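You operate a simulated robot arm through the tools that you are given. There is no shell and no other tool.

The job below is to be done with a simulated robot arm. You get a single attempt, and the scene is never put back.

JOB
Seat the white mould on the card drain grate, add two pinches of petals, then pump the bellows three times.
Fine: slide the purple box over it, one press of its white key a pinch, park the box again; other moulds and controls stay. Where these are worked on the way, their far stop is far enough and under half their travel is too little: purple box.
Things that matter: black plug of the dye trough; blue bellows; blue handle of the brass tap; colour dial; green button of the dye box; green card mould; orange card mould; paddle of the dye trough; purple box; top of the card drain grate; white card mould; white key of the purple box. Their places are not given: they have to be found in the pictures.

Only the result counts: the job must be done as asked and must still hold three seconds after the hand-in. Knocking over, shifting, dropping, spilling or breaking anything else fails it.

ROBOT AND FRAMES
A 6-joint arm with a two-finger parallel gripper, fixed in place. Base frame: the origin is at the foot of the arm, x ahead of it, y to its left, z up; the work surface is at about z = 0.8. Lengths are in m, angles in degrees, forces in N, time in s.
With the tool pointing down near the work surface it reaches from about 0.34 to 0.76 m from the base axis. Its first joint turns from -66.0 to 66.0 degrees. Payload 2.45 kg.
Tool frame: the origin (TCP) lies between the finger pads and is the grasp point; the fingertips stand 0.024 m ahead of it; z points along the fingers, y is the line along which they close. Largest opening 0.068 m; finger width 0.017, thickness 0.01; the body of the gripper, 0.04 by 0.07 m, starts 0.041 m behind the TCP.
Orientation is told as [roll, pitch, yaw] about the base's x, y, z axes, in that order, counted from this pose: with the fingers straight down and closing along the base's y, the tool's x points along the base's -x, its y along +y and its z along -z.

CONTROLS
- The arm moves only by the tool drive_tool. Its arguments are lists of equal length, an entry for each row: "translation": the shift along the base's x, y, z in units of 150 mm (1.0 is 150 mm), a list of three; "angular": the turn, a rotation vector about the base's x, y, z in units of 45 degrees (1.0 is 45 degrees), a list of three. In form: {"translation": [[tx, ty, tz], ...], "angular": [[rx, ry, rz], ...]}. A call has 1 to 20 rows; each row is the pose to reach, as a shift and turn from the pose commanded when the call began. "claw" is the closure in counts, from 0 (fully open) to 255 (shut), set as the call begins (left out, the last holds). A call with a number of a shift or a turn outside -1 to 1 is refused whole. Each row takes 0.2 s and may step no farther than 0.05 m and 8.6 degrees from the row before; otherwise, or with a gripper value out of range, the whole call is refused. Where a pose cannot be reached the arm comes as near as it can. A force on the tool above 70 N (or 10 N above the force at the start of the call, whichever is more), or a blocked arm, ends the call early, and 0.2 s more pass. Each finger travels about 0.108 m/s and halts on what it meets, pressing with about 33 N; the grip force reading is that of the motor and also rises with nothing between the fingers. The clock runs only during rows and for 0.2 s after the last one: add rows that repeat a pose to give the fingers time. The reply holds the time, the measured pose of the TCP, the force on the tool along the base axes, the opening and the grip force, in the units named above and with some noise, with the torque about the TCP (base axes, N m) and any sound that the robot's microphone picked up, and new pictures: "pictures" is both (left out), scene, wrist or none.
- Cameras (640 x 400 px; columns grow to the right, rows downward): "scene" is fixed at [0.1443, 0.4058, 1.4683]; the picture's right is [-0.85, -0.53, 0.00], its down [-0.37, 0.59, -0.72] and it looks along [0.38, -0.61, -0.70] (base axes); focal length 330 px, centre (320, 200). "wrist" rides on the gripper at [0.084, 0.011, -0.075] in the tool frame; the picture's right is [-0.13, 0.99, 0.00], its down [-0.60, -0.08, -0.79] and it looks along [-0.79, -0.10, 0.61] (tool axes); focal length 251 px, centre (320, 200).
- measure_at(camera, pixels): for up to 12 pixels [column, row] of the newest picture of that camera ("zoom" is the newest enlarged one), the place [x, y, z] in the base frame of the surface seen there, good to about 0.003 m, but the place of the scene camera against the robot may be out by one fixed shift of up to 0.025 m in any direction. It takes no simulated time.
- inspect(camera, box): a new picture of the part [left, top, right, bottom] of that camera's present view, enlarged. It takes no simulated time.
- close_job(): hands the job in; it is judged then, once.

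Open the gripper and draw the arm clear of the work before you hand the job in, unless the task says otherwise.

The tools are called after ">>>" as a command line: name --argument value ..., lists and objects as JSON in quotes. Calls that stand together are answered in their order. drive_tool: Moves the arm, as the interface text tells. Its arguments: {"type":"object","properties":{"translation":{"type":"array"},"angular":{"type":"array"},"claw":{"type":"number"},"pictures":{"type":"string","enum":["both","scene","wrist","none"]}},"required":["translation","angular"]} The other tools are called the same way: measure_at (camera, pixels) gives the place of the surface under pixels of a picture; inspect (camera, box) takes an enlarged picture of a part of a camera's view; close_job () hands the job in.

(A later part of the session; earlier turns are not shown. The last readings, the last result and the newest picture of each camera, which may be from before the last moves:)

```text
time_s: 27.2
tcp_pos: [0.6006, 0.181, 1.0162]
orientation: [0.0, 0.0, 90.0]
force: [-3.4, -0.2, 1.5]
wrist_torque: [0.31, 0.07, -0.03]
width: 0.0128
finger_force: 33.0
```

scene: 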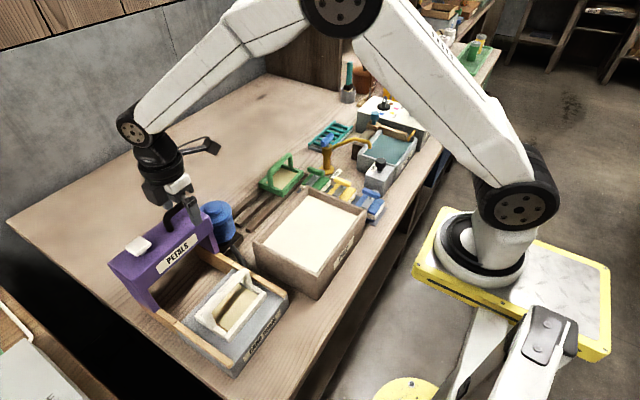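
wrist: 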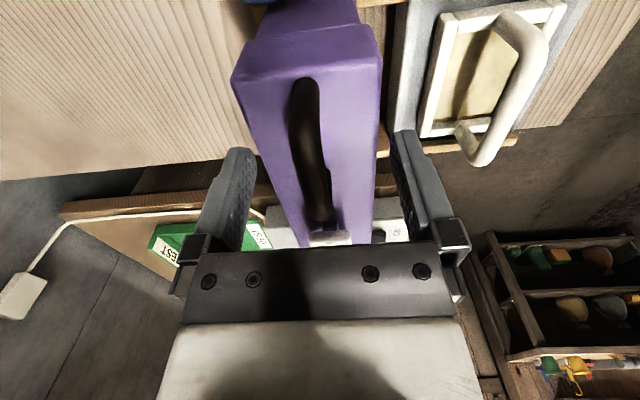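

The handle is held at 12.8 mm width. I'll draw the box along -x in small steps and watch the force.

>>> drive_tool --translation '[[-0.05, 0, 0], [-0.1, 0, 0], [-0.15, 0, 0], [-0.2, 0, 0], [-0.25, 0, 0], [-0.3, 0, 0], [-0.35, 0, 0], [-0.4, 0, 0], [-0.4, 0, 0]]' --angular '[[0, 0, 0], [0, 0, 0], [0, 0, 0], [0, 0, 0], [0, 0, 0], [0, 0, 0], [0, 0, 0], [0, 0, 0], [0, 0, 0]]'

```text
time_s: 29.2
tcp_pos: [0.5432, 0.1821, 1.0154]
orientation: [-0.2, -0.1, 90.0]
force: [2.1, 13.0, 6.1]
wrist_torque: [-0.34, 0.0, 0.0]
width: 0.0127
finger_force: 32.7
```

scene: 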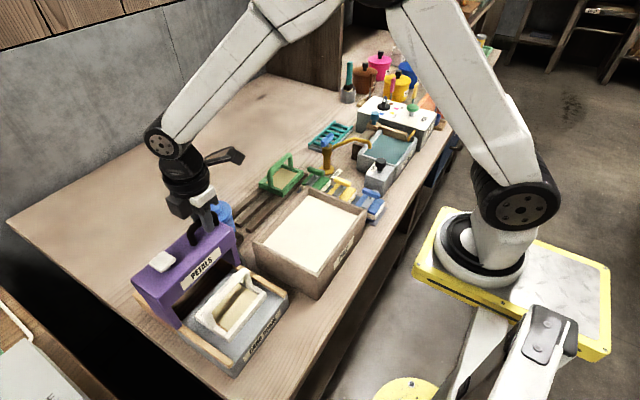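
wrist: 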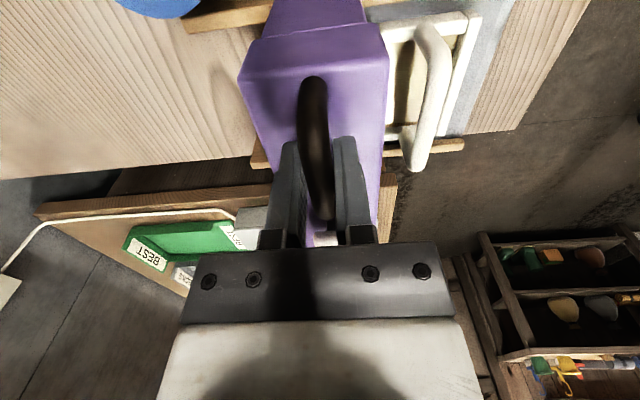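

The box slides freely with the arm, with a 13 N side load, so I'll ease slightly +y while pulling on.

>>> drive_tool --translation '[[-0.05, 0.003, 0], [-0.1, 0.006, 0], [-0.15, 0.008, 0], [-0.2, 0.01, 0], [-0.25, 0.01, 0], [-0.3, 0.01, 0], [-0.35, 0.01, 0], [-0.35, 0.01, 0]]' --angular '[[0, 0, 0], [0, 0, 0], [0, 0, 0], [0, 0, 0], [0, 0, 0], [0, 0, 0], [0, 0, 0], [0, 0, 0]]'

```text
time_s: 31.0
tcp_pos: [0.4897, 0.1817, 1.016]
orientation: [0.1, 0.2, 89.9]
force: [1.1, -2.3, 4.7]
wrist_torque: [-0.1, -0.02, -0.05]
width: 0.0129
finger_force: 33.1
```

scene: 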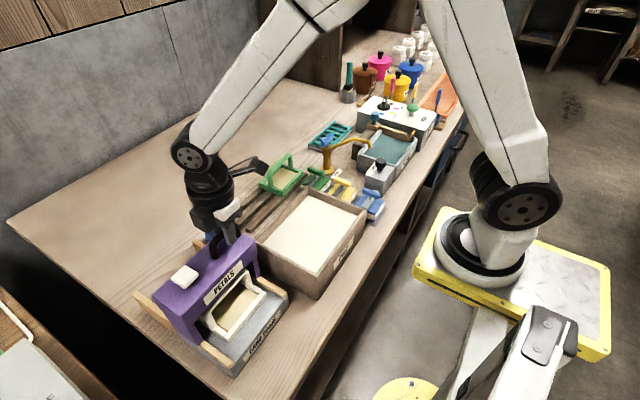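
wrist: 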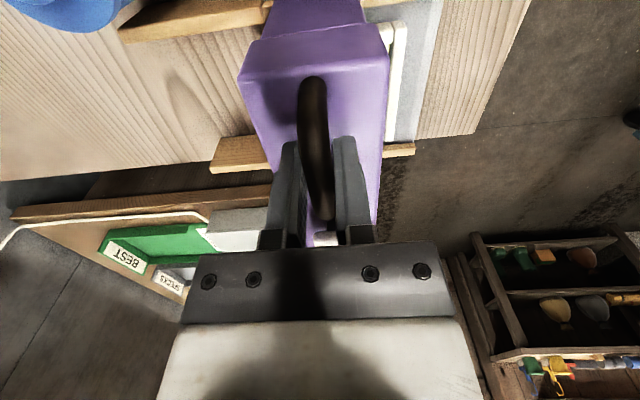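

The side load is gone and the box is half over the mould. I'll pull a further 27 mm in fine steps.

>>> drive_tool --translation '[[-0.03, 0, 0], [-0.06, 0, 0], [-0.09, 0, 0], [-0.12, 0, 0], [-0.15, 0, 0], [-0.18, 0, 0], [-0.18, 0, 0]]' --angular '[[0, 0, 0], [0, 0, 0], [0, 0, 0], [0, 0, 0], [0, 0, 0], [0, 0, 0], [0, 0, 0]]'

```text
time_s: 32.6
tcp_pos: [0.4617, 0.1817, 1.016]
orientation: [0.0, 0.1, 90.1]
force: [2.9, -26.9, 15.2]
wrist_torque: [-0.1, -0.03, 0.0]
width: 0.0131
finger_force: 32.9
```

scene: 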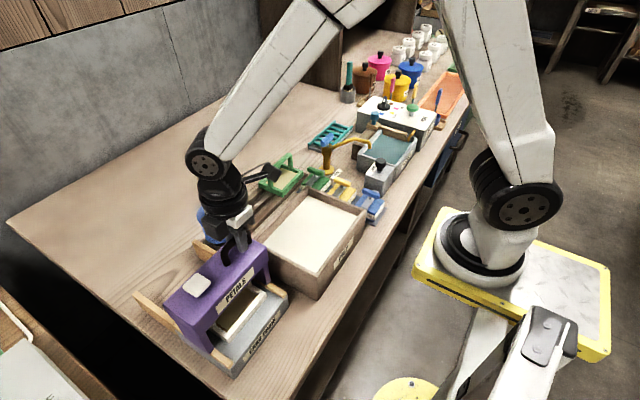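
wrist: 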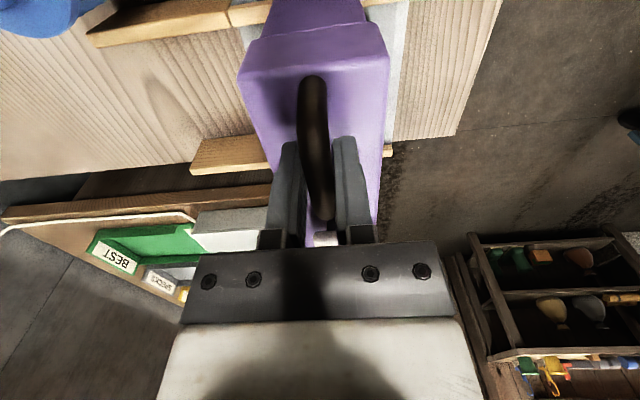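

The side load is -27 N, so I'll ease back -y by about 1.2 mm and then creep on to feel for the far stop.

>>> drive_tool --translation '[[0, -0.008, 0], [-0.015, -0.008, 0], [-0.03, -0.008, 0], [-0.045, -0.008, 0], [-0.045, -0.008, 0]]' --angular '[[0, 0, 0], [0, 0, 0], [0, 0, 0], [0, 0, 0], [0, 0, 0]]' --pictures "scene"

```text
time_s: 33.8
tcp_pos: [0.4592, 0.1824, 1.0141]
orientation: [-0.4, -0.3, 90.0]
force: [40.4, -5.8, -21.2]
wrist_torque: [-0.37, -0.01, -0.07]
width: 0.0128
finger_force: 32.9
```

scene: 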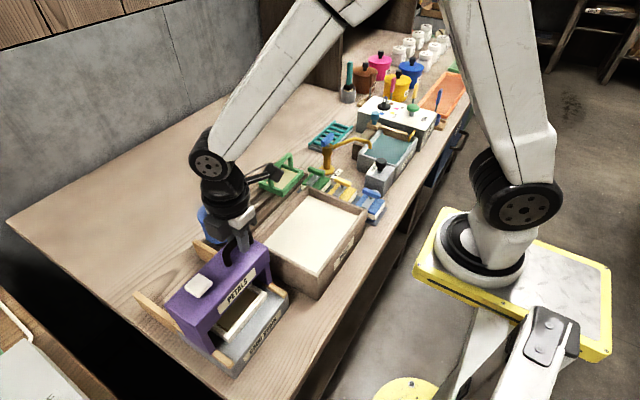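

Blocked with 40 N in x: that is the far stop, with the handle at x 0.459, over the mould. I'll relax the pull and open.

>>> drive_tool --translation '[[0.01, 0, 0], [0.02, 0, 0], [0.02, 0, 0]]' --angular '[[0, 0, 0], [0, 0, 0], [0, 0, 0]]' --pictures "none"

>>> drive_tool --translation '[[0, 0, 0], [0, 0, 0], [0, 0, 0], [0, 0, 0]]' --angular '[[0, 0, 0], [0, 0, 0], [0, 0, 0], [0, 0, 0]]' --claw 0 --pictures "none"

>>> drive_tool --translation '[[0, 0, 0.15], [0, 0, 0.35], [0, 0, 0.6], [0, 0, 0.6]]' --angular '[[0, 0, 0], [0, 0, 0], [0, 0, 0], [0, 0, 0]]' --claw 0

```text
time_s: 34.6
tcp_pos: [0.4607, 0.1821, 1.0149]
orientation: [-0.1, -0.2, 90.0]
force: [21.2, -0.4, -7.7]
wrist_torque: [0.93, -0.03, 0.0]
width: 0.0126
finger_force: 33.1
```

```text
time_s: 35.6
tcp_pos: [0.4584, 0.1804, 1.0145]
orientation: [0.0, 0.0, 90.1]
force: [-0.2, 0.3, 1.2]
wrist_torque: [-0.02, 0.01, 0.01]
width: 0.0679
finger_force: 0.1
```

```text
time_s: 36.6
tcp_pos: [0.46, 0.181, 1.1043]
orientation: [-0.1, 0.0, 90.0]
force: [-0.5, -0.6, 0.8]
wrist_torque: [-0.03, -0.02, 0.0]
width: 0.0678
finger_force: 0.0
```

scene: 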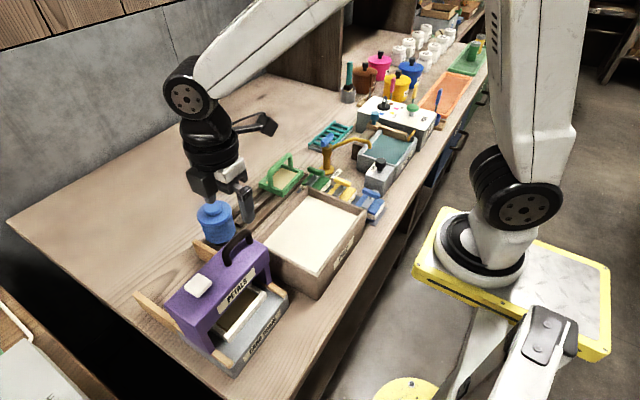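
wrist: 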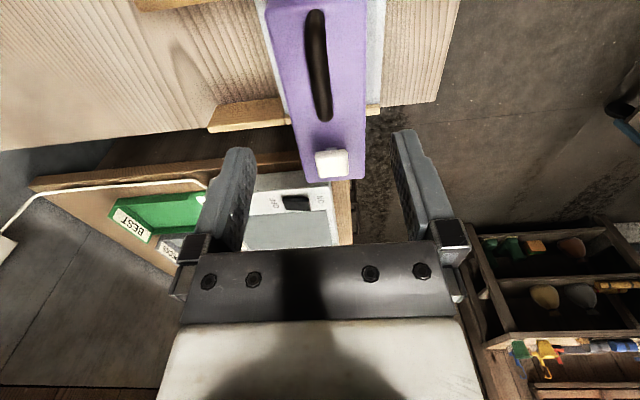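

The box stands over the mould and the key is at (332,160) in the wrist view. I'll measure the key and the handle.

>>> measure_at --camera "wrist" --pixels '[[332, 158], [320, 158], [344, 158], [331, 151], [333, 172], [332, 165], [316, 60], [322, 105], [280, 80], [355, 80], [360, 172], [308, 178]]'

>>> inspect --camera "wrist" --box '[260, 80, 400, 200]'

```text
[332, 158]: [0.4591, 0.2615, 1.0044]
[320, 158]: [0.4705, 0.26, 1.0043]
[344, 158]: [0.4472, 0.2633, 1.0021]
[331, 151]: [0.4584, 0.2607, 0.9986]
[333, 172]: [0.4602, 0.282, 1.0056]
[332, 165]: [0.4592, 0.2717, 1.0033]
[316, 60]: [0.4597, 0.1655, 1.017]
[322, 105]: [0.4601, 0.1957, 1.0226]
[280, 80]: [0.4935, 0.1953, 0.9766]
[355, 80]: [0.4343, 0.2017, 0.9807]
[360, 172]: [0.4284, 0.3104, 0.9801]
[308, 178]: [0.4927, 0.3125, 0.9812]
```

```text
3.33 times, centred on (330, 140) of wrist
```

zoom: 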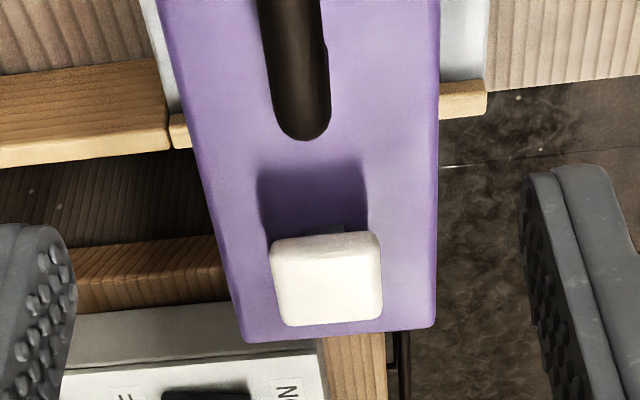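

The key centre is (0.459, 0.271) with its top at z 1.0045. I'll close the fingers and hover above it.

>>> drive_tool --translation '[[0.003, 0.15, 0], [0.003, 0.3, 0], [0.003, 0.45, 0], [0.003, 0.6, 0], [0.003, 0.6, -0.2], [0.003, 0.6, -0.4], [0.003, 0.6, -0.4]]' --angular '[[0, 0, 0], [0, 0, 0], [0, 0, 0], [0, 0, 0], [0, 0, 0], [0, 0, 0], [0, 0, 0]]' --claw 255

>>> inspect --camera "scene" --box '[140, 200, 300, 350]'

```text
time_s: 38.2
tcp_pos: [0.462, 0.2709, 1.0452]
orientation: [0.0, 0.0, 90.1]
force: [-0.2, 0.6, 0.8]
wrist_torque: [0.05, -0.05, -0.01]
width: 0.0
finger_force: 23.3
```

scene: 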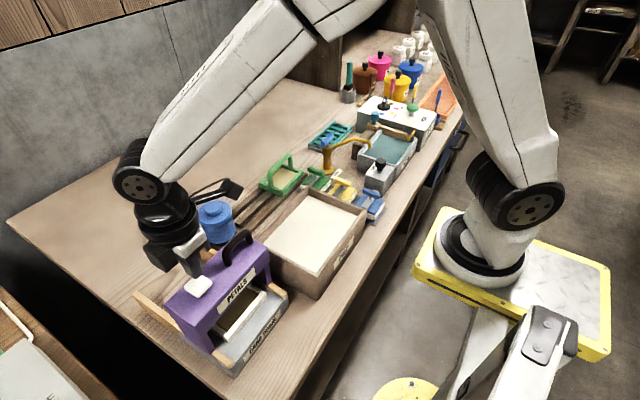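
wrist: 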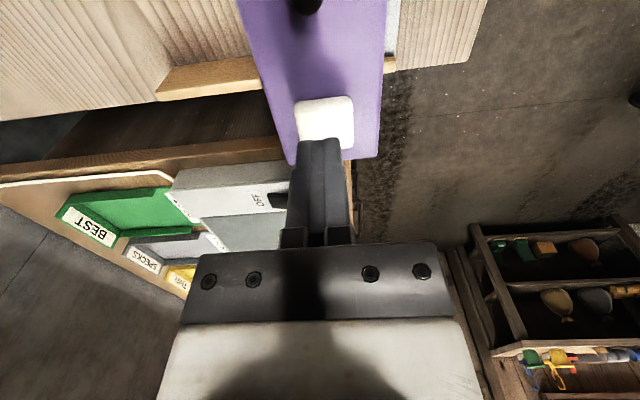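

```text
2.67 times, centred on (220, 275) of scene
```

zoom: 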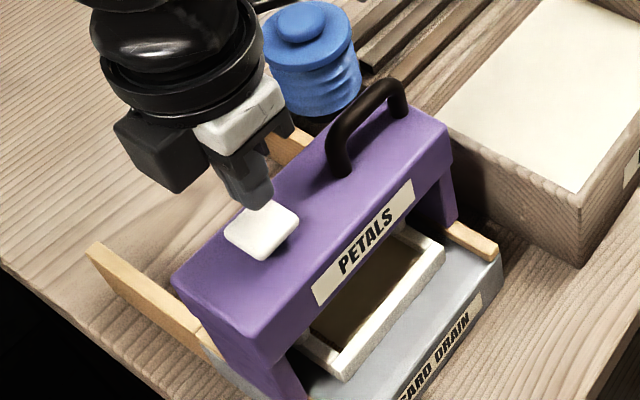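

The closed fingertips hover just above the key. I'll re-measure the key position from this near view.

>>> measure_at --camera "wrist" --pixels '[[325, 120], [298, 115], [350, 110], [322, 102], [326, 137], [346, 145], [318, 145], [322, 170]]'

```text
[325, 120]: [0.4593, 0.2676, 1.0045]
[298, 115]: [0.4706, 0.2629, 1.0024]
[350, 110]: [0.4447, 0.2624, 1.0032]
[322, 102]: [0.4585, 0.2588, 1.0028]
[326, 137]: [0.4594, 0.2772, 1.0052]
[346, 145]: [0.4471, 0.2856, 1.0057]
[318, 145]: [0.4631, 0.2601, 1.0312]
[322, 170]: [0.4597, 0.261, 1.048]
```

The key spans y 0.2585-0.286 and x 0.445-0.473, and the tips are centred on it. I'll go down to about 5 mm below its top and read the force.

>>> drive_tool --translation '[[0, 0, -0.05], [0, 0, -0.1], [0, 0, -0.115], [0, 0, -0.13], [0, 0, -0.14], [0, 0, -0.14]]' --angular '[[0, 0, 0], [0, 0, 0], [0, 0, 0], [0, 0, 0], [0, 0, 0], [0, 0, 0]]'

>>> inspect --camera "scene" --box '[140, 200, 300, 350]'

```text
time_s: 39.6
tcp_pos: [0.4605, 0.2719, 1.0239]
orientation: [0.0, 0.0, 90.0]
force: [1.3, -1.3, 1.3]
wrist_torque: [-0.02, 0.03, 0.0]
width: 0.0
finger_force: 23.1
```

scene: 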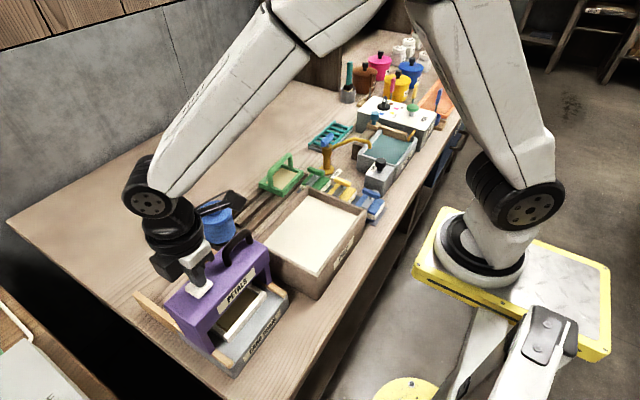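
wrist: 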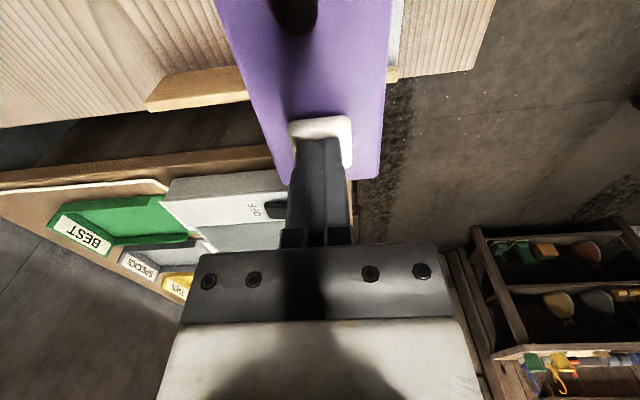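

```text
2.67 times, centred on (220, 275) of scene
```

zoom: 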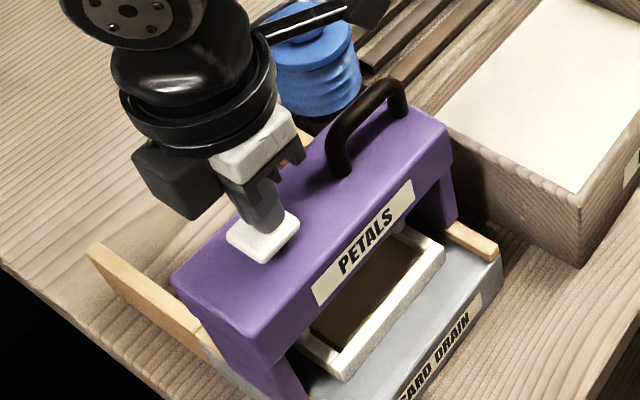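

Force is only about 1 N with the key touched and perhaps 4 mm down. I'll press on in 1.5 mm rows and watch for a sound or a stop.

>>> drive_tool --translation '[[0, 0, -0.01], [0, 0, -0.02], [0, 0, -0.03], [0, 0, -0.03]]' --angular '[[0, 0, 0], [0, 0, 0], [0, 0, 0], [0, 0, 0]]'

>>> inspect --camera "scene" --box '[140, 200, 300, 350]'

```text
time_s: 40.6
tcp_pos: [0.4597, 0.2707, 1.0193]
orientation: [0.0, 0.0, 90.1]
force: [0.1, 0.8, 3.8]
wrist_torque: [0.04, 0.01, 0.01]
width: 0.0
finger_force: 23.2
heard: click
```

scene: 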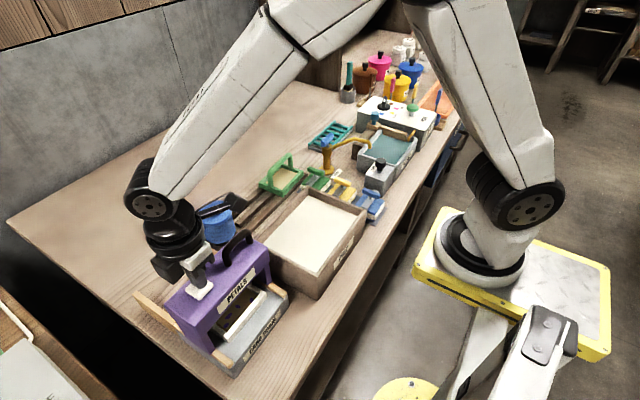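
wrist: 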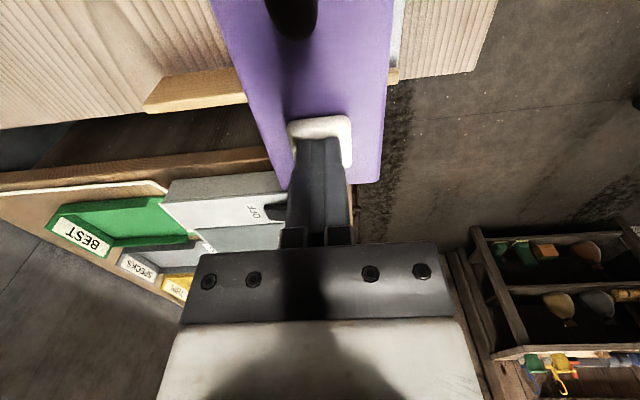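

```text
2.67 times, centred on (220, 275) of scene
```

zoom: 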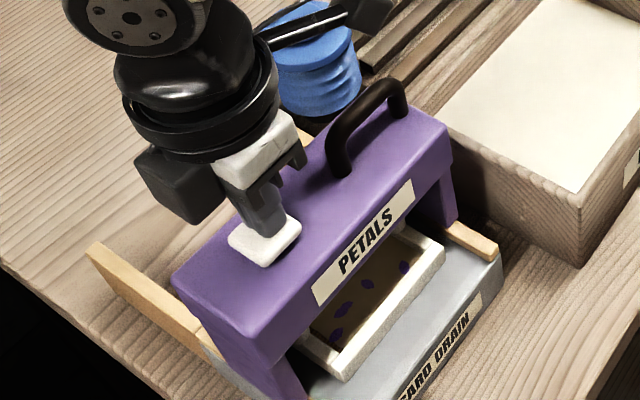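

A click was heard and purple petals lie on the mould: one pinch. I'll rise fully clear of the key so it springs back.

>>> drive_tool --translation '[[0, 0, 0.05], [0, 0, 0.12], [0, 0, 0.18], [0, 0, 0.18], [0, 0, 0.18]]' --angular '[[0, 0, 0], [0, 0, 0], [0, 0, 0], [0, 0, 0], [0, 0, 0]]'

>>> inspect --camera "scene" --box '[140, 200, 300, 350]'

>>> measure_at --camera "wrist" --pixels '[[325, 120], [310, 115], [345, 115]]'

```text
time_s: 41.8
tcp_pos: [0.4593, 0.2701, 1.0471]
orientation: [0.1, 0.0, 90.1]
force: [-0.1, -0.2, 0.1]
wrist_torque: [-0.01, 0.01, -0.02]
width: 0.0
finger_force: 23.5
```

scene: 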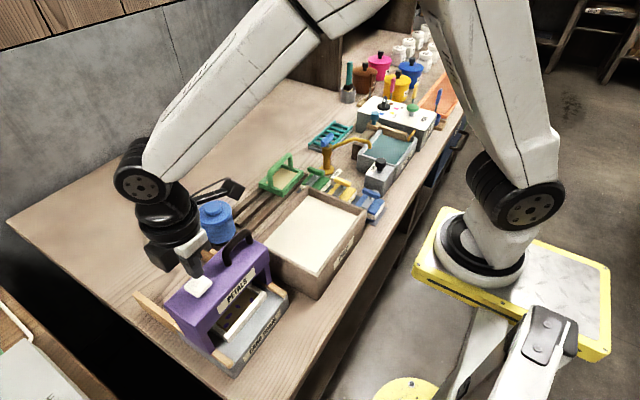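
wrist: 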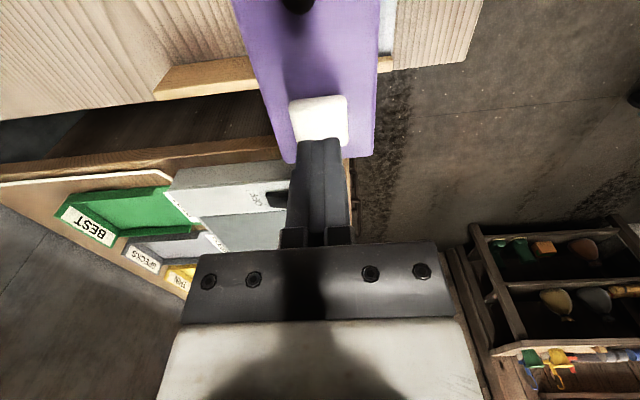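

```text
2.67 times, centred on (220, 275) of scene
```

zoom: 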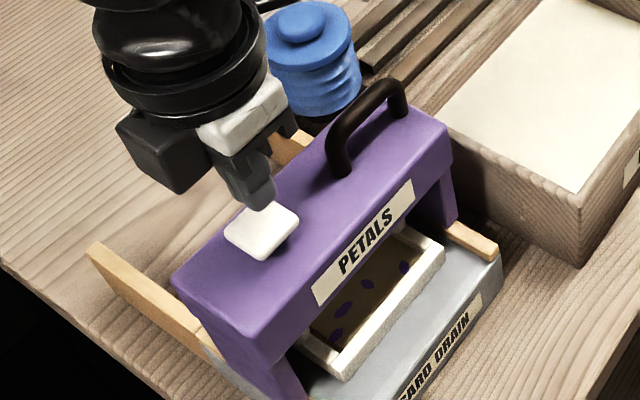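

```text
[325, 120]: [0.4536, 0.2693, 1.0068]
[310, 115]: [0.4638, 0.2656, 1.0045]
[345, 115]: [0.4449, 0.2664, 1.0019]
```

The key has sprung back (z 1.0045) and the petals are on the mould. I'll make the second press to the same depth plus 1 mm.

>>> drive_tool --translation '[[0, 0, -0.06], [0, 0, -0.12], [0, 0, -0.14], [0, 0, -0.16], [0, 0, -0.175], [0, 0, -0.185], [0, 0, -0.185]]' --angular '[[0, 0, 0], [0, 0, 0], [0, 0, 0], [0, 0, 0], [0, 0, 0], [0, 0, 0], [0, 0, 0]]' --pictures "scene"

>>> inspect --camera "scene" --box '[140, 200, 300, 350]'

```text
time_s: 43.4
tcp_pos: [0.4606, 0.271, 1.0191]
orientation: [-0.1, -0.1, 90.0]
force: [-0.3, 1.1, 3.2]
wrist_torque: [0.0, 0.01, -0.01]
width: 0.0
finger_force: 23.5
heard: click
```

scene: 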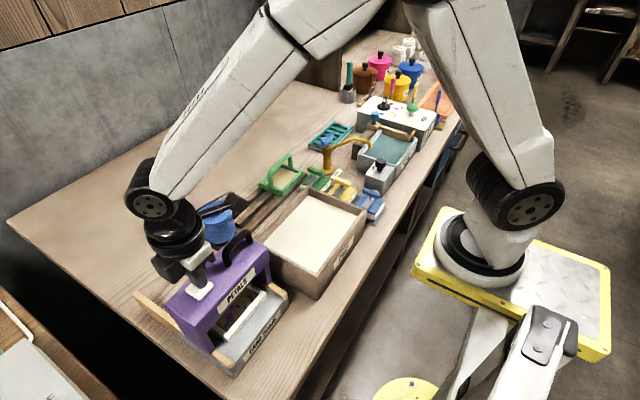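

```text
2.67 times, centred on (220, 275) of scene
```

zoom: 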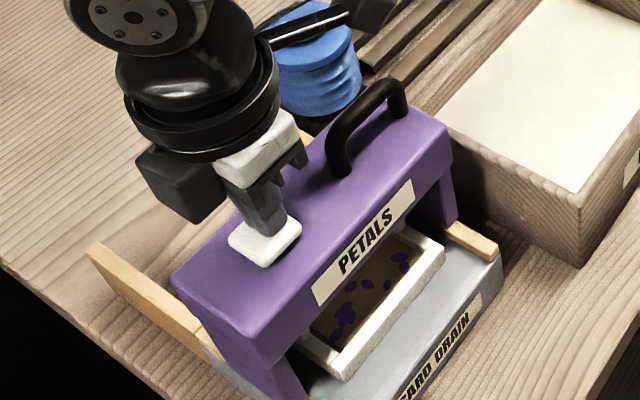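

The second click was heard and there are more petals: two pinches. I'll rise, go back over the handle and open the gripper.

>>> drive_tool --translation '[[0, 0, 0.1], [0, 0, 0.3], [0, 0, 0.57], [0, -0.2, 0.57], [0, -0.4, 0.57], [0, -0.603, 0.57], [0, -0.603, 0.57]]' --angular '[[0, 0, 0], [0, 0, 0], [0, 0, 0], [0, 0, 0], [0, 0, 0], [0, 0, 0], [0, 0, 0]]' --pictures "none"

>>> drive_tool --translation '[[0, 0, 0], [0, 0, 0], [0, 0, 0]]' --angular '[[0, 0, 0], [0, 0, 0], [0, 0, 0]]' --claw 0

```text
time_s: 45.0
tcp_pos: [0.4586, 0.1797, 1.1048]
orientation: [0.0, 0.0, 90.1]
force: [0.1, -0.4, -0.2]
wrist_torque: [-0.02, 0.04, -0.01]
width: 0.0
finger_force: 23.3
```

```text
time_s: 45.8
tcp_pos: [0.4592, 0.1812, 1.104]
orientation: [0.0, 0.0, 90.0]
force: [0.6, -0.4, 0.4]
wrist_torque: [-0.01, 0.01, 0.0]
width: 0.0681
finger_force: 0.0
```

scene: 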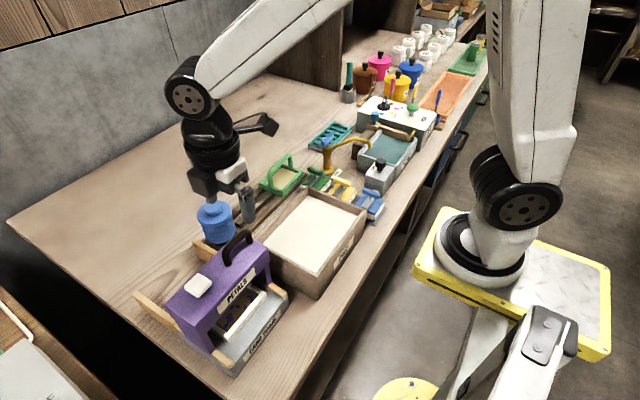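
wrist: 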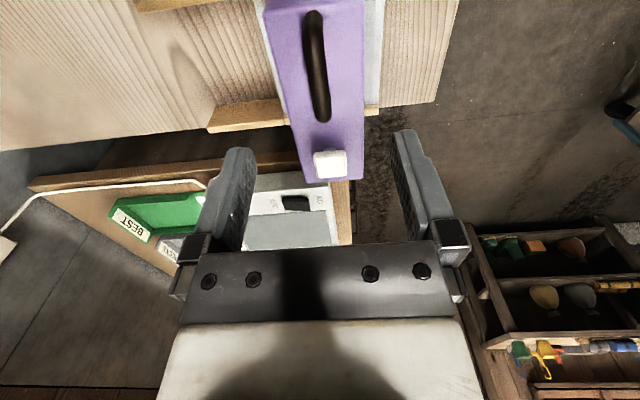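

The handle is straight below the open gripper, as it was after the release. I'll lower by 90 mm onto it, then close.

>>> drive_tool --translation '[[0, 0, -0.2], [0, 0, -0.4], [0, 0, -0.52], [0, 0, -0.595], [0, 0, -0.595]]' --angular '[[0, 0, 0], [0, 0, 0], [0, 0, 0], [0, 0, 0], [0, 0, 0]]' --pictures "none"

>>> drive_tool --translation '[[0, 0, 0], [0, 0, 0], [0, 0, 0], [0, 0, 0]]' --angular '[[0, 0, 0], [0, 0, 0], [0, 0, 0], [0, 0, 0]]' --claw 255 --pictures "wrist"

```text
time_s: 47.0
tcp_pos: [0.4587, 0.18, 1.0148]
orientation: [0.0, 0.0, 90.0]
force: [0.3, 0.3, -0.1]
wrist_torque: [-0.01, -0.01, 0.02]
width: 0.068
finger_force: 0.1
```

```text
time_s: 48.0
tcp_pos: [0.4598, 0.1804, 1.0147]
orientation: [-0.1, 0.0, 89.9]
force: [11.4, -0.5, -6.1]
wrist_torque: [0.15, -0.03, 0.0]
width: 0.0125
finger_force: 33.1
```

wrist: 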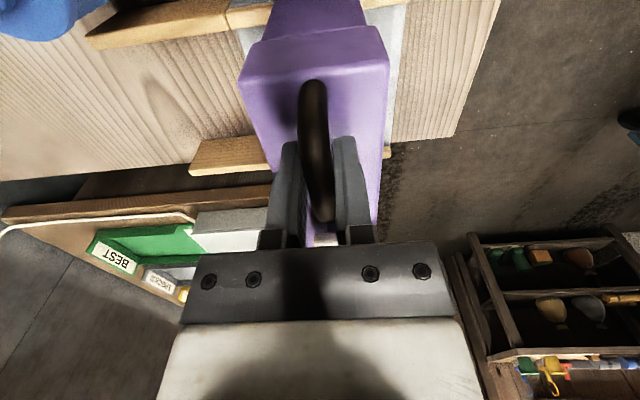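

Gripped at 12.5 mm. I'll push the box back +x in 10 mm steps.

>>> drive_tool --translation '[[0.03, 0, 0], [0.08, 0, 0], [0.14, 0, 0], [0.2, 0, 0], [0.26, 0, 0], [0.32, 0, 0], [0.38, 0, 0], [0.44, 0, 0], [0.5, 0, 0], [0.5, 0, 0]]' --angular '[[0, 0, 0], [0, 0, 0], [0, 0, 0], [0, 0, 0], [0, 0, 0], [0, 0, 0], [0, 0, 0], [0, 0, 0], [0, 0, 0], [0, 0, 0]]'

```text
time_s: 50.2
tcp_pos: [0.5334, 0.1807, 1.0136]
orientation: [0.1, 0.0, 90.1]
force: [-0.4, 9.1, -19.8]
wrist_torque: [-0.12, 0.0, 0.01]
width: 0.0127
finger_force: 32.5
```

scene: 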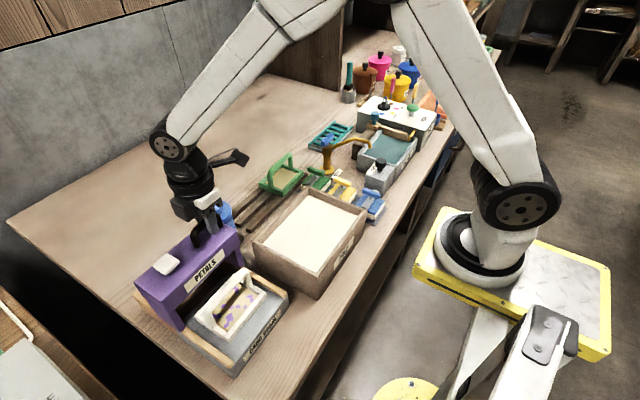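
wrist: 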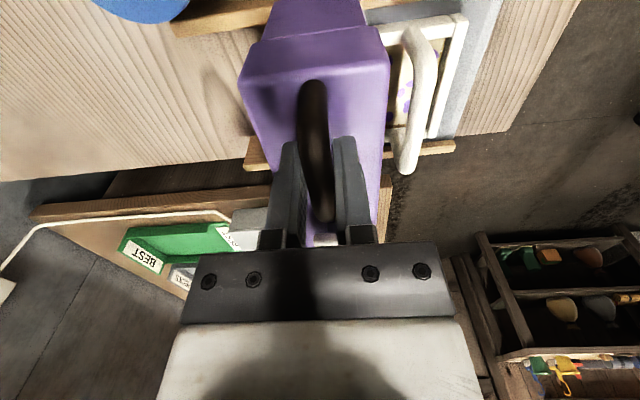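

The mould with its petals is clear of the box. I'll ease z slightly and go on pushing to about x 0.598.

>>> drive_tool --translation '[[0.06, 0, -0.005], [0.12, 0, -0.005], [0.18, 0, -0.005], [0.24, 0, -0.005], [0.3, 0, -0.005], [0.36, 0, -0.005], [0.4, 0, -0.005], [0.43, 0, -0.005], [0.43, 0, -0.005]]' --angular '[[0, 0, 0], [0, 0, 0], [0, 0, 0], [0, 0, 0], [0, 0, 0], [0, 0, 0], [0, 0, 0], [0, 0, 0], [0, 0, 0]]'

```text
time_s: 52.2
tcp_pos: [0.599, 0.1805, 1.0146]
orientation: [-0.2, 0.0, 90.2]
force: [-2.2, -0.5, -1.8]
wrist_torque: [-0.91, 0.07, -0.01]
width: 0.0127
finger_force: 33.0
```

scene: 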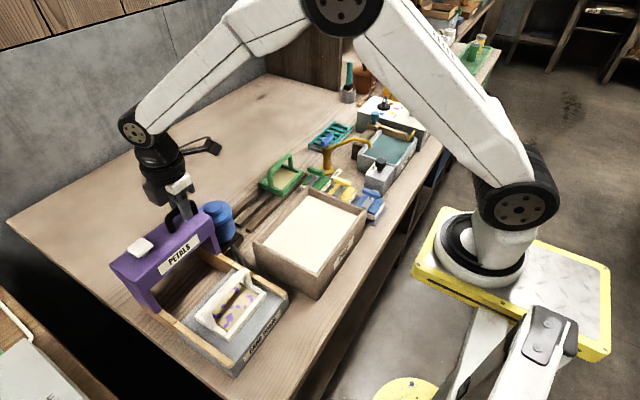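
wrist: 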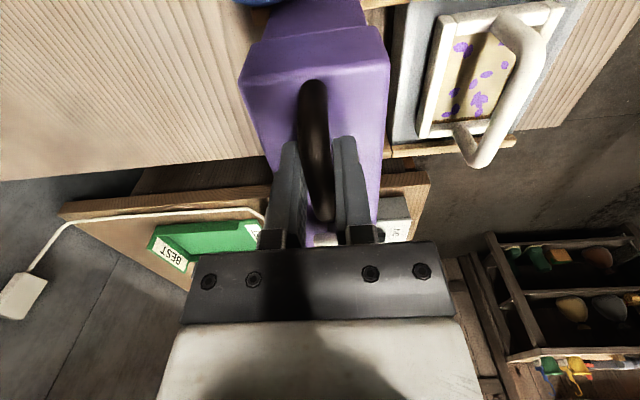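

The box is nearly at its start place (0.599 against about 0.601). I'll creep +x to feel the park stop.

>>> drive_tool --translation '[[0.01, 0, 0], [0.02, 0, 0], [0.03, 0, 0], [0.03, 0, 0]]' --angular '[[0, 0, 0], [0, 0, 0], [0, 0, 0], [0, 0, 0]]' --pictures "none"

```text
time_s: 53.2
tcp_pos: [0.6028, 0.1803, 1.0142]
orientation: [0.0, 0.1, 90.1]
force: [-3.0, 1.0, 0.4]
wrist_torque: [-0.42, 0.03, -0.02]
width: 0.0129
finger_force: 33.1
```

No stop yet at 0.603. I'll creep a little more.

>>> drive_tool --translation '[[0.008, 0, 0], [0.016, 0, 0], [0.024, 0, 0], [0.024, 0, 0]]' --angular '[[0, 0, 0], [0, 0, 0], [0, 0, 0], [0, 0, 0]]' --pictures "none"

```text
time_s: 54.2
tcp_pos: [0.6054, 0.1808, 1.0147]
orientation: [0.2, 0.0, 90.0]
force: [-21.0, -2.1, 7.3]
wrist_torque: [0.78, 0.13, -0.06]
width: 0.0122
finger_force: 33.1
```

A -21 N reaction shows the park stop. I'll relax 2 mm, open and rise.

>>> drive_tool --translation '[[-0.006, 0, 0], [-0.012, 0, 0], [-0.012, 0, 0]]' --angular '[[0, 0, 0], [0, 0, 0], [0, 0, 0]]' --pictures "none"

>>> drive_tool --translation '[[0, 0, 0], [0, 0, 0], [0, 0, 0], [0, 0, 0]]' --angular '[[0, 0, 0], [0, 0, 0], [0, 0, 0], [0, 0, 0]]' --claw 0 --pictures "none"

>>> drive_tool --translation '[[0, 0, 0.15], [0, 0, 0.35], [0, 0, 0.6], [0, -0.2, 0.6], [0, -0.5, 0.6], [0, -0.8, 0.6], [0.1, -1, 0.6], [0.1, -1, 0.6]]' --angular '[[0, 0, 0], [0, 0, 0], [0, 0, 0], [0, 0, 0], [0, 0, 0], [0, 0, 0], [0, 0, 0], [0, 0, 0]]'

```text
time_s: 55.0
tcp_pos: [0.6055, 0.1797, 1.0156]
orientation: [-0.1, -0.1, 90.2]
force: [-8.8, 2.3, -2.5]
wrist_torque: [-0.57, -0.02, -0.02]
width: 0.0124
finger_force: 32.9
```

```text
time_s: 56.0
tcp_pos: [0.6048, 0.1793, 1.0157]
orientation: [0.0, 0.0, 90.1]
force: [0.4, -1.4, -0.4]
wrist_torque: [0.01, 0.05, -0.02]
width: 0.068
finger_force: 0.0
```

```text
time_s: 57.8
tcp_pos: [0.6212, 0.0304, 1.1053]
orientation: [0.0, 0.0, 90.1]
force: [-0.1, -0.6, -0.4]
wrist_torque: [-0.04, 0.02, 0.01]
width: 0.0679
finger_force: 0.0
```

scene: 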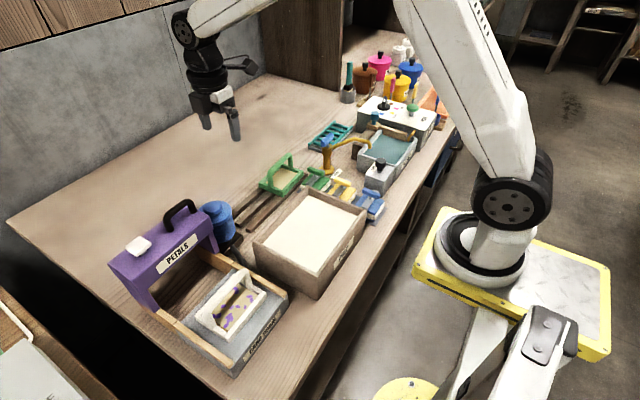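
wrist: 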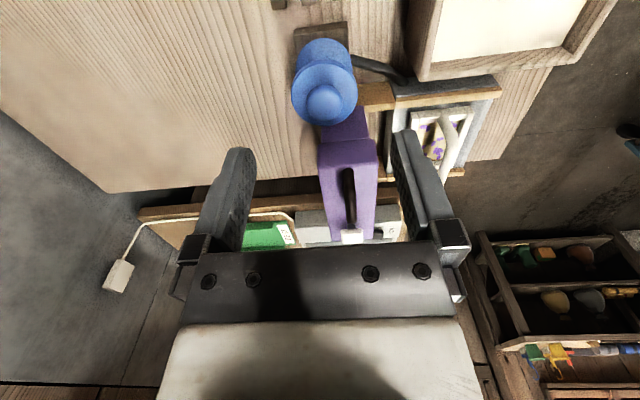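

The box is parked again and the mould with its petals is on the grate. The bellows knob is at (324,103) in the wrist view; I'll zoom and measure it.

>>> inspect --camera "wrist" --box '[270, 10, 390, 140]'

>>> measure_at --camera "wrist" --pixels '[[324, 103], [310, 100], [338, 100], [324, 90], [324, 115], [298, 90], [354, 90], [322, 50], [325, 122], [345, 230]]'

>>> inspect --camera "scene" --box '[190, 190, 270, 260]'

```text
3.08 times, centred on (330, 75) of wrist
```

zoom: 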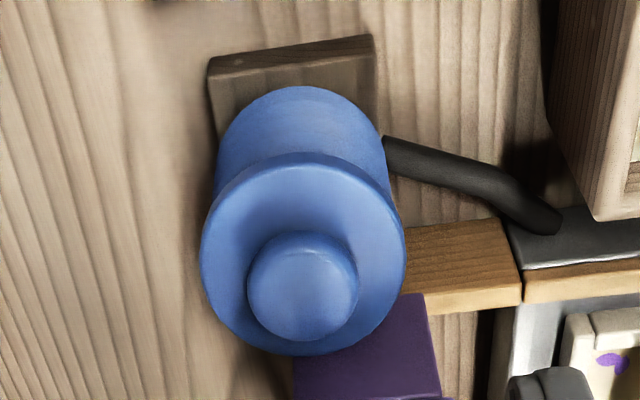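

```text
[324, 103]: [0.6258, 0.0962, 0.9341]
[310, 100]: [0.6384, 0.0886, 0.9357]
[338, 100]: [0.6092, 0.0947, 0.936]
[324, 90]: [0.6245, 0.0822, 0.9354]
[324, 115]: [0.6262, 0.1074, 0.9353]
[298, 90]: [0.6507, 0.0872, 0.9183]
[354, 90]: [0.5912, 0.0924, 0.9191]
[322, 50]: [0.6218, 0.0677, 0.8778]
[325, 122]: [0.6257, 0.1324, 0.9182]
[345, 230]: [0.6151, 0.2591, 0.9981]
```

```text
5.71 times, centred on (230, 225) of scene
```

zoom: 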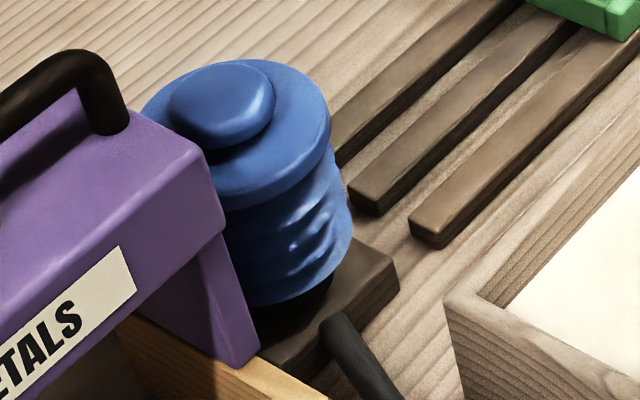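

The knob's top is at z 0.9355, centred at about (0.625, 0.096). I'll close the fingers and hover above it.

>>> drive_tool --translation '[[0.025, 0.2, 0], [0.025, 0.435, 0], [0.025, 0.435, -0.2], [0.025, 0.435, -0.4], [0.025, 0.435, -0.6], [0.025, 0.435, -0.8], [0.025, 0.435, -0.8]]' --angular '[[0, 0, 0], [0, 0, 0], [0, 0, 0], [0, 0, 0], [0, 0, 0], [0, 0, 0], [0, 0, 0]]' --claw 255

>>> inspect --camera "scene" --box '[120, 120, 280, 280]'

```text
time_s: 59.4
tcp_pos: [0.6236, 0.0962, 0.9841]
orientation: [-0.1, 0.0, 89.9]
force: [0.5, 0.2, -0.2]
wrist_torque: [0.01, -0.02, 0.03]
width: 0.0
finger_force: 23.6
```

scene: 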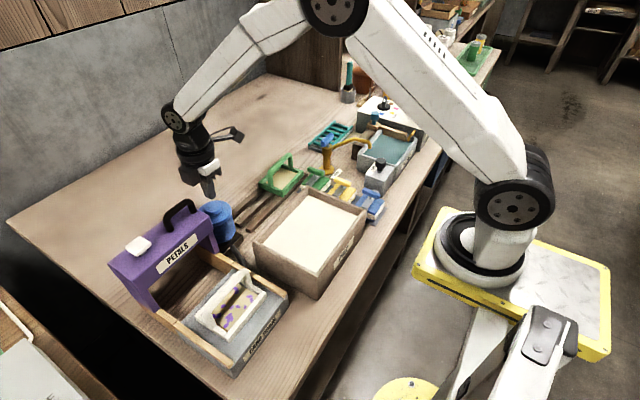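
wrist: 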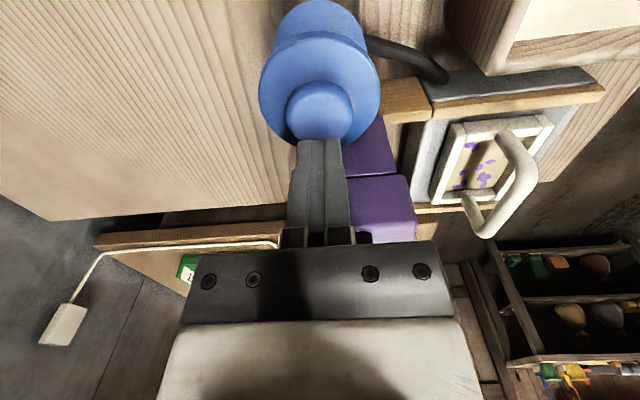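

```text
2.50 times, centred on (200, 200) of scene
```

zoom: 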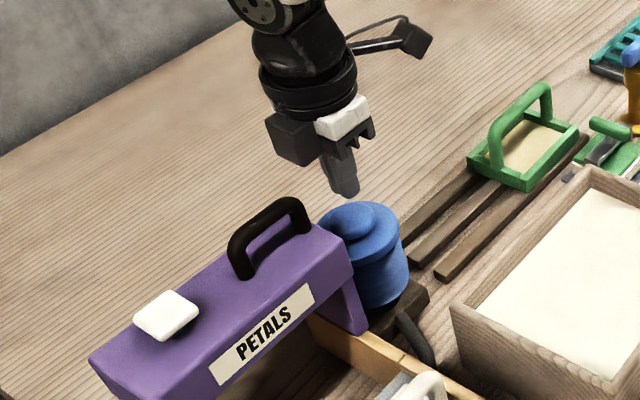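

Hovering 25 mm above the knob, clear of the box. I'll press down about 10 mm past contact and read the force.

>>> drive_tool --translation '[[0, 0, -0.08], [0, 0, -0.15], [0, 0, -0.18], [0, 0, -0.21], [0, 0, -0.24], [0, 0, -0.24]]' --angular '[[0, 0, 0], [0, 0, 0], [0, 0, 0], [0, 0, 0], [0, 0, 0], [0, 0, 0]]'

>>> inspect --camera "scene" --box '[120, 120, 280, 280]'

```text
time_s: 60.8
tcp_pos: [0.6236, 0.0951, 0.9483]
orientation: [0.0, 0.1, 90.0]
force: [1.0, -1.2, 4.9]
wrist_torque: [-0.03, -0.04, -0.04]
width: 0.0
finger_force: 24.1
heard: click
```

scene: 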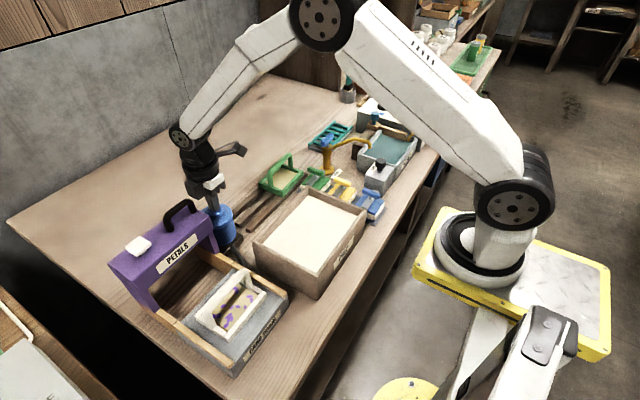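
wrist: 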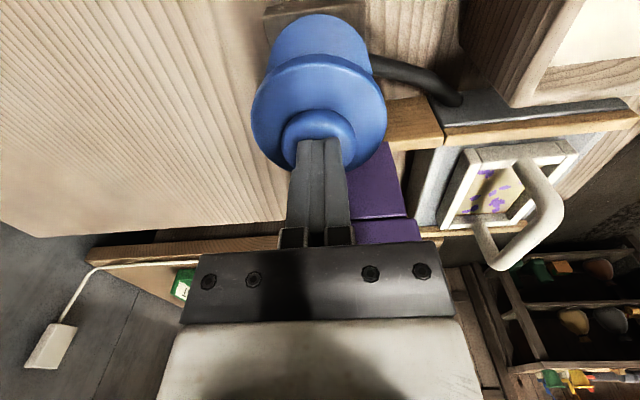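

```text
2.50 times, centred on (200, 200) of scene
```

zoom: 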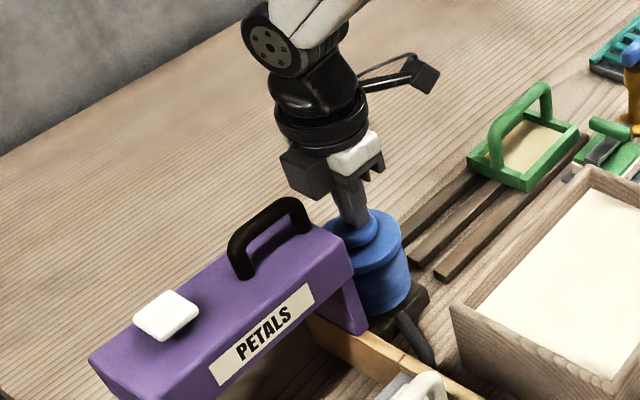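

A click was heard at about 11 mm depth: first stroke. I'll rise fully off the knob to let the bellows refill.

>>> drive_tool --translation '[[0, 0, 0.06], [0, 0, 0.12], [0, 0, 0.2], [0, 0, 0.24], [0, 0, 0.24], [0, 0, 0.24]]' --angular '[[0, 0, 0], [0, 0, 0], [0, 0, 0], [0, 0, 0], [0, 0, 0], [0, 0, 0]]' --pictures "wrist"

>>> measure_at --camera "wrist" --pixels '[[319, 105], [300, 100], [340, 100], [319, 128], [270, 95]]'

```text
time_s: 62.2
tcp_pos: [0.6242, 0.0948, 0.9846]
orientation: [-0.1, 0.0, 90.1]
force: [-0.2, -0.3, 0.9]
wrist_torque: [0.0, -0.02, 0.02]
width: 0.0
finger_force: 24.1
```

wrist: 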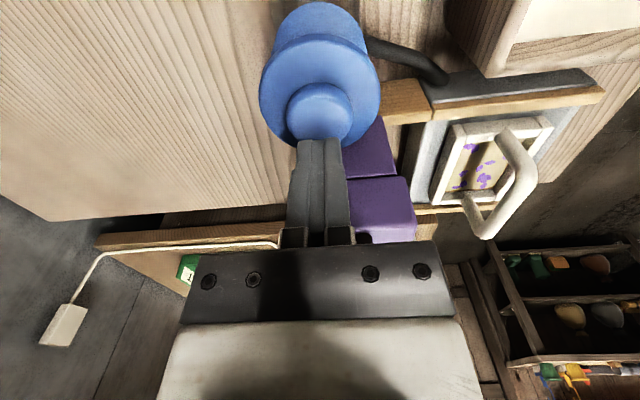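

```text
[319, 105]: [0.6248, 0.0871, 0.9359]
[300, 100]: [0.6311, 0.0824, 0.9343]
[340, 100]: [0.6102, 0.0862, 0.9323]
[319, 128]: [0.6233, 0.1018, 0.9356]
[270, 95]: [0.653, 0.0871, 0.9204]
```

The bellows is back at full height (knob z 0.936). I'll make the second stroke to the same depth.

>>> drive_tool --translation '[[0, 0, -0.08], [0, 0, -0.15], [0, 0, -0.18], [0, 0, -0.21], [0, 0, -0.245], [0, 0, -0.245]]' --angular '[[0, 0, 0], [0, 0, 0], [0, 0, 0], [0, 0, 0], [0, 0, 0], [0, 0, 0]]' --pictures "scene"

>>> drive_tool --translation '[[0, 0, 0.06], [0, 0, 0.12], [0, 0, 0.2], [0, 0, 0.245], [0, 0, 0.245], [0, 0, 0.245]]' --angular '[[0, 0, 0], [0, 0, 0], [0, 0, 0], [0, 0, 0], [0, 0, 0], [0, 0, 0]]' --pictures "wrist"

```text
time_s: 63.6
tcp_pos: [0.6246, 0.0962, 0.9483]
orientation: [-0.1, 0.0, 90.1]
force: [1.4, -0.3, 5.2]
wrist_torque: [0.04, -0.02, 0.01]
width: 0.0
finger_force: 23.5
heard: click
```

scene: 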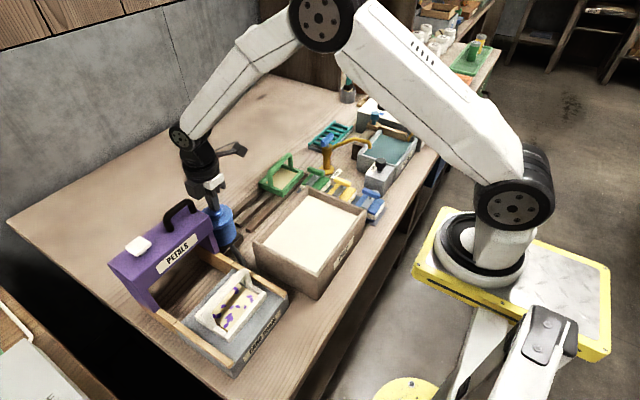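

```text
time_s: 65.0
tcp_pos: [0.6245, 0.0947, 0.984]
orientation: [-0.2, -0.1, 90.1]
force: [-0.1, 0.3, 0.2]
wrist_torque: [0.04, 0.0, -0.01]
width: 0.0
finger_force: 23.1
```

wrist: 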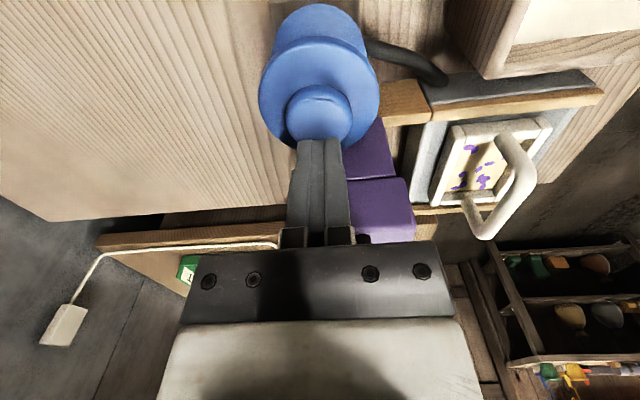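

The second stroke clicked and the bellows is back at full height. I'll make the third stroke and rise.

>>> drive_tool --translation '[[0, 0, -0.08], [0, 0, -0.15], [0, 0, -0.18], [0, 0, -0.21], [0, 0, -0.245], [0, 0, -0.245]]' --angular '[[0, 0, 0], [0, 0, 0], [0, 0, 0], [0, 0, 0], [0, 0, 0], [0, 0, 0]]' --pictures "scene"

>>> drive_tool --translation '[[0, 0, 0.06], [0, 0, 0.12], [0, 0, 0.3], [0, 0, 0.6], [0, 0, 0.9], [0, 0, 0.9]]' --angular '[[0, 0, 0], [0, 0, 0], [0, 0, 0], [0, 0, 0], [0, 0, 0], [0, 0, 0]]' --pictures "both"

```text
time_s: 66.4
tcp_pos: [0.6246, 0.0947, 0.9478]
orientation: [-0.1, 0.1, 90.0]
force: [0.8, -2.4, 4.2]
wrist_torque: [-0.06, -0.01, 0.03]
width: 0.0001
finger_force: 23.4
heard: click
```

scene: 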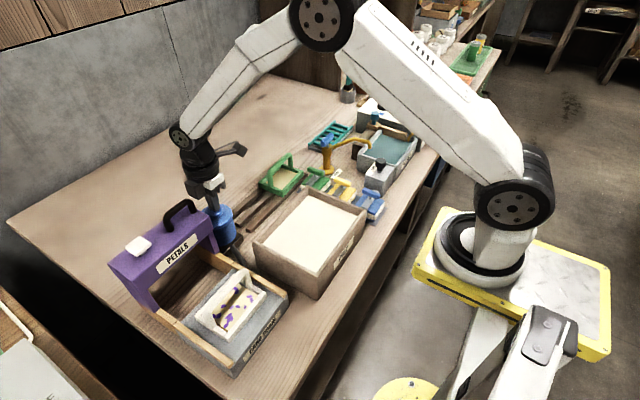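

```text
time_s: 67.8
tcp_pos: [0.6202, 0.0954, 1.0844]
orientation: [0.0, 0.0, 90.0]
force: [0.2, 0.0, -0.2]
wrist_torque: [0.0, 0.02, 0.0]
width: 0.0
finger_force: 23.9
```

scene: 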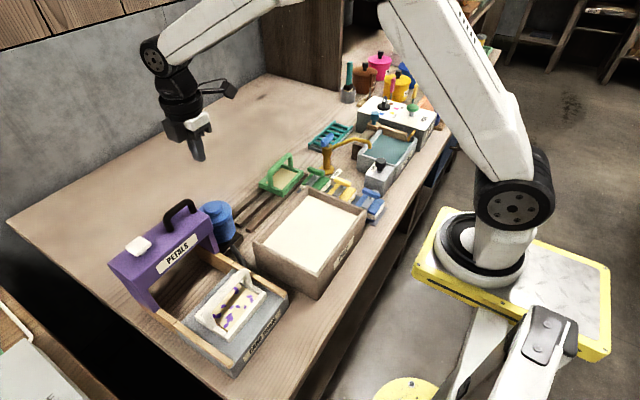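
wrist: 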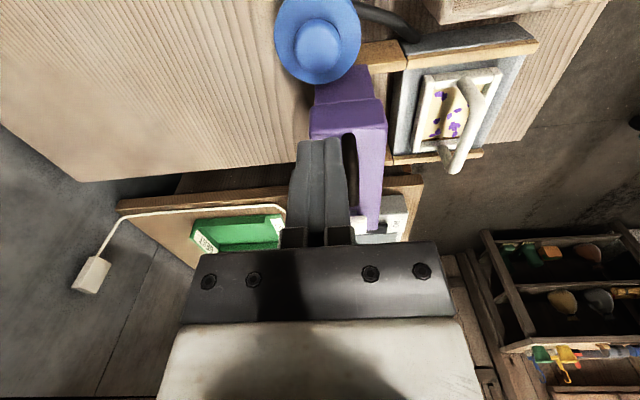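

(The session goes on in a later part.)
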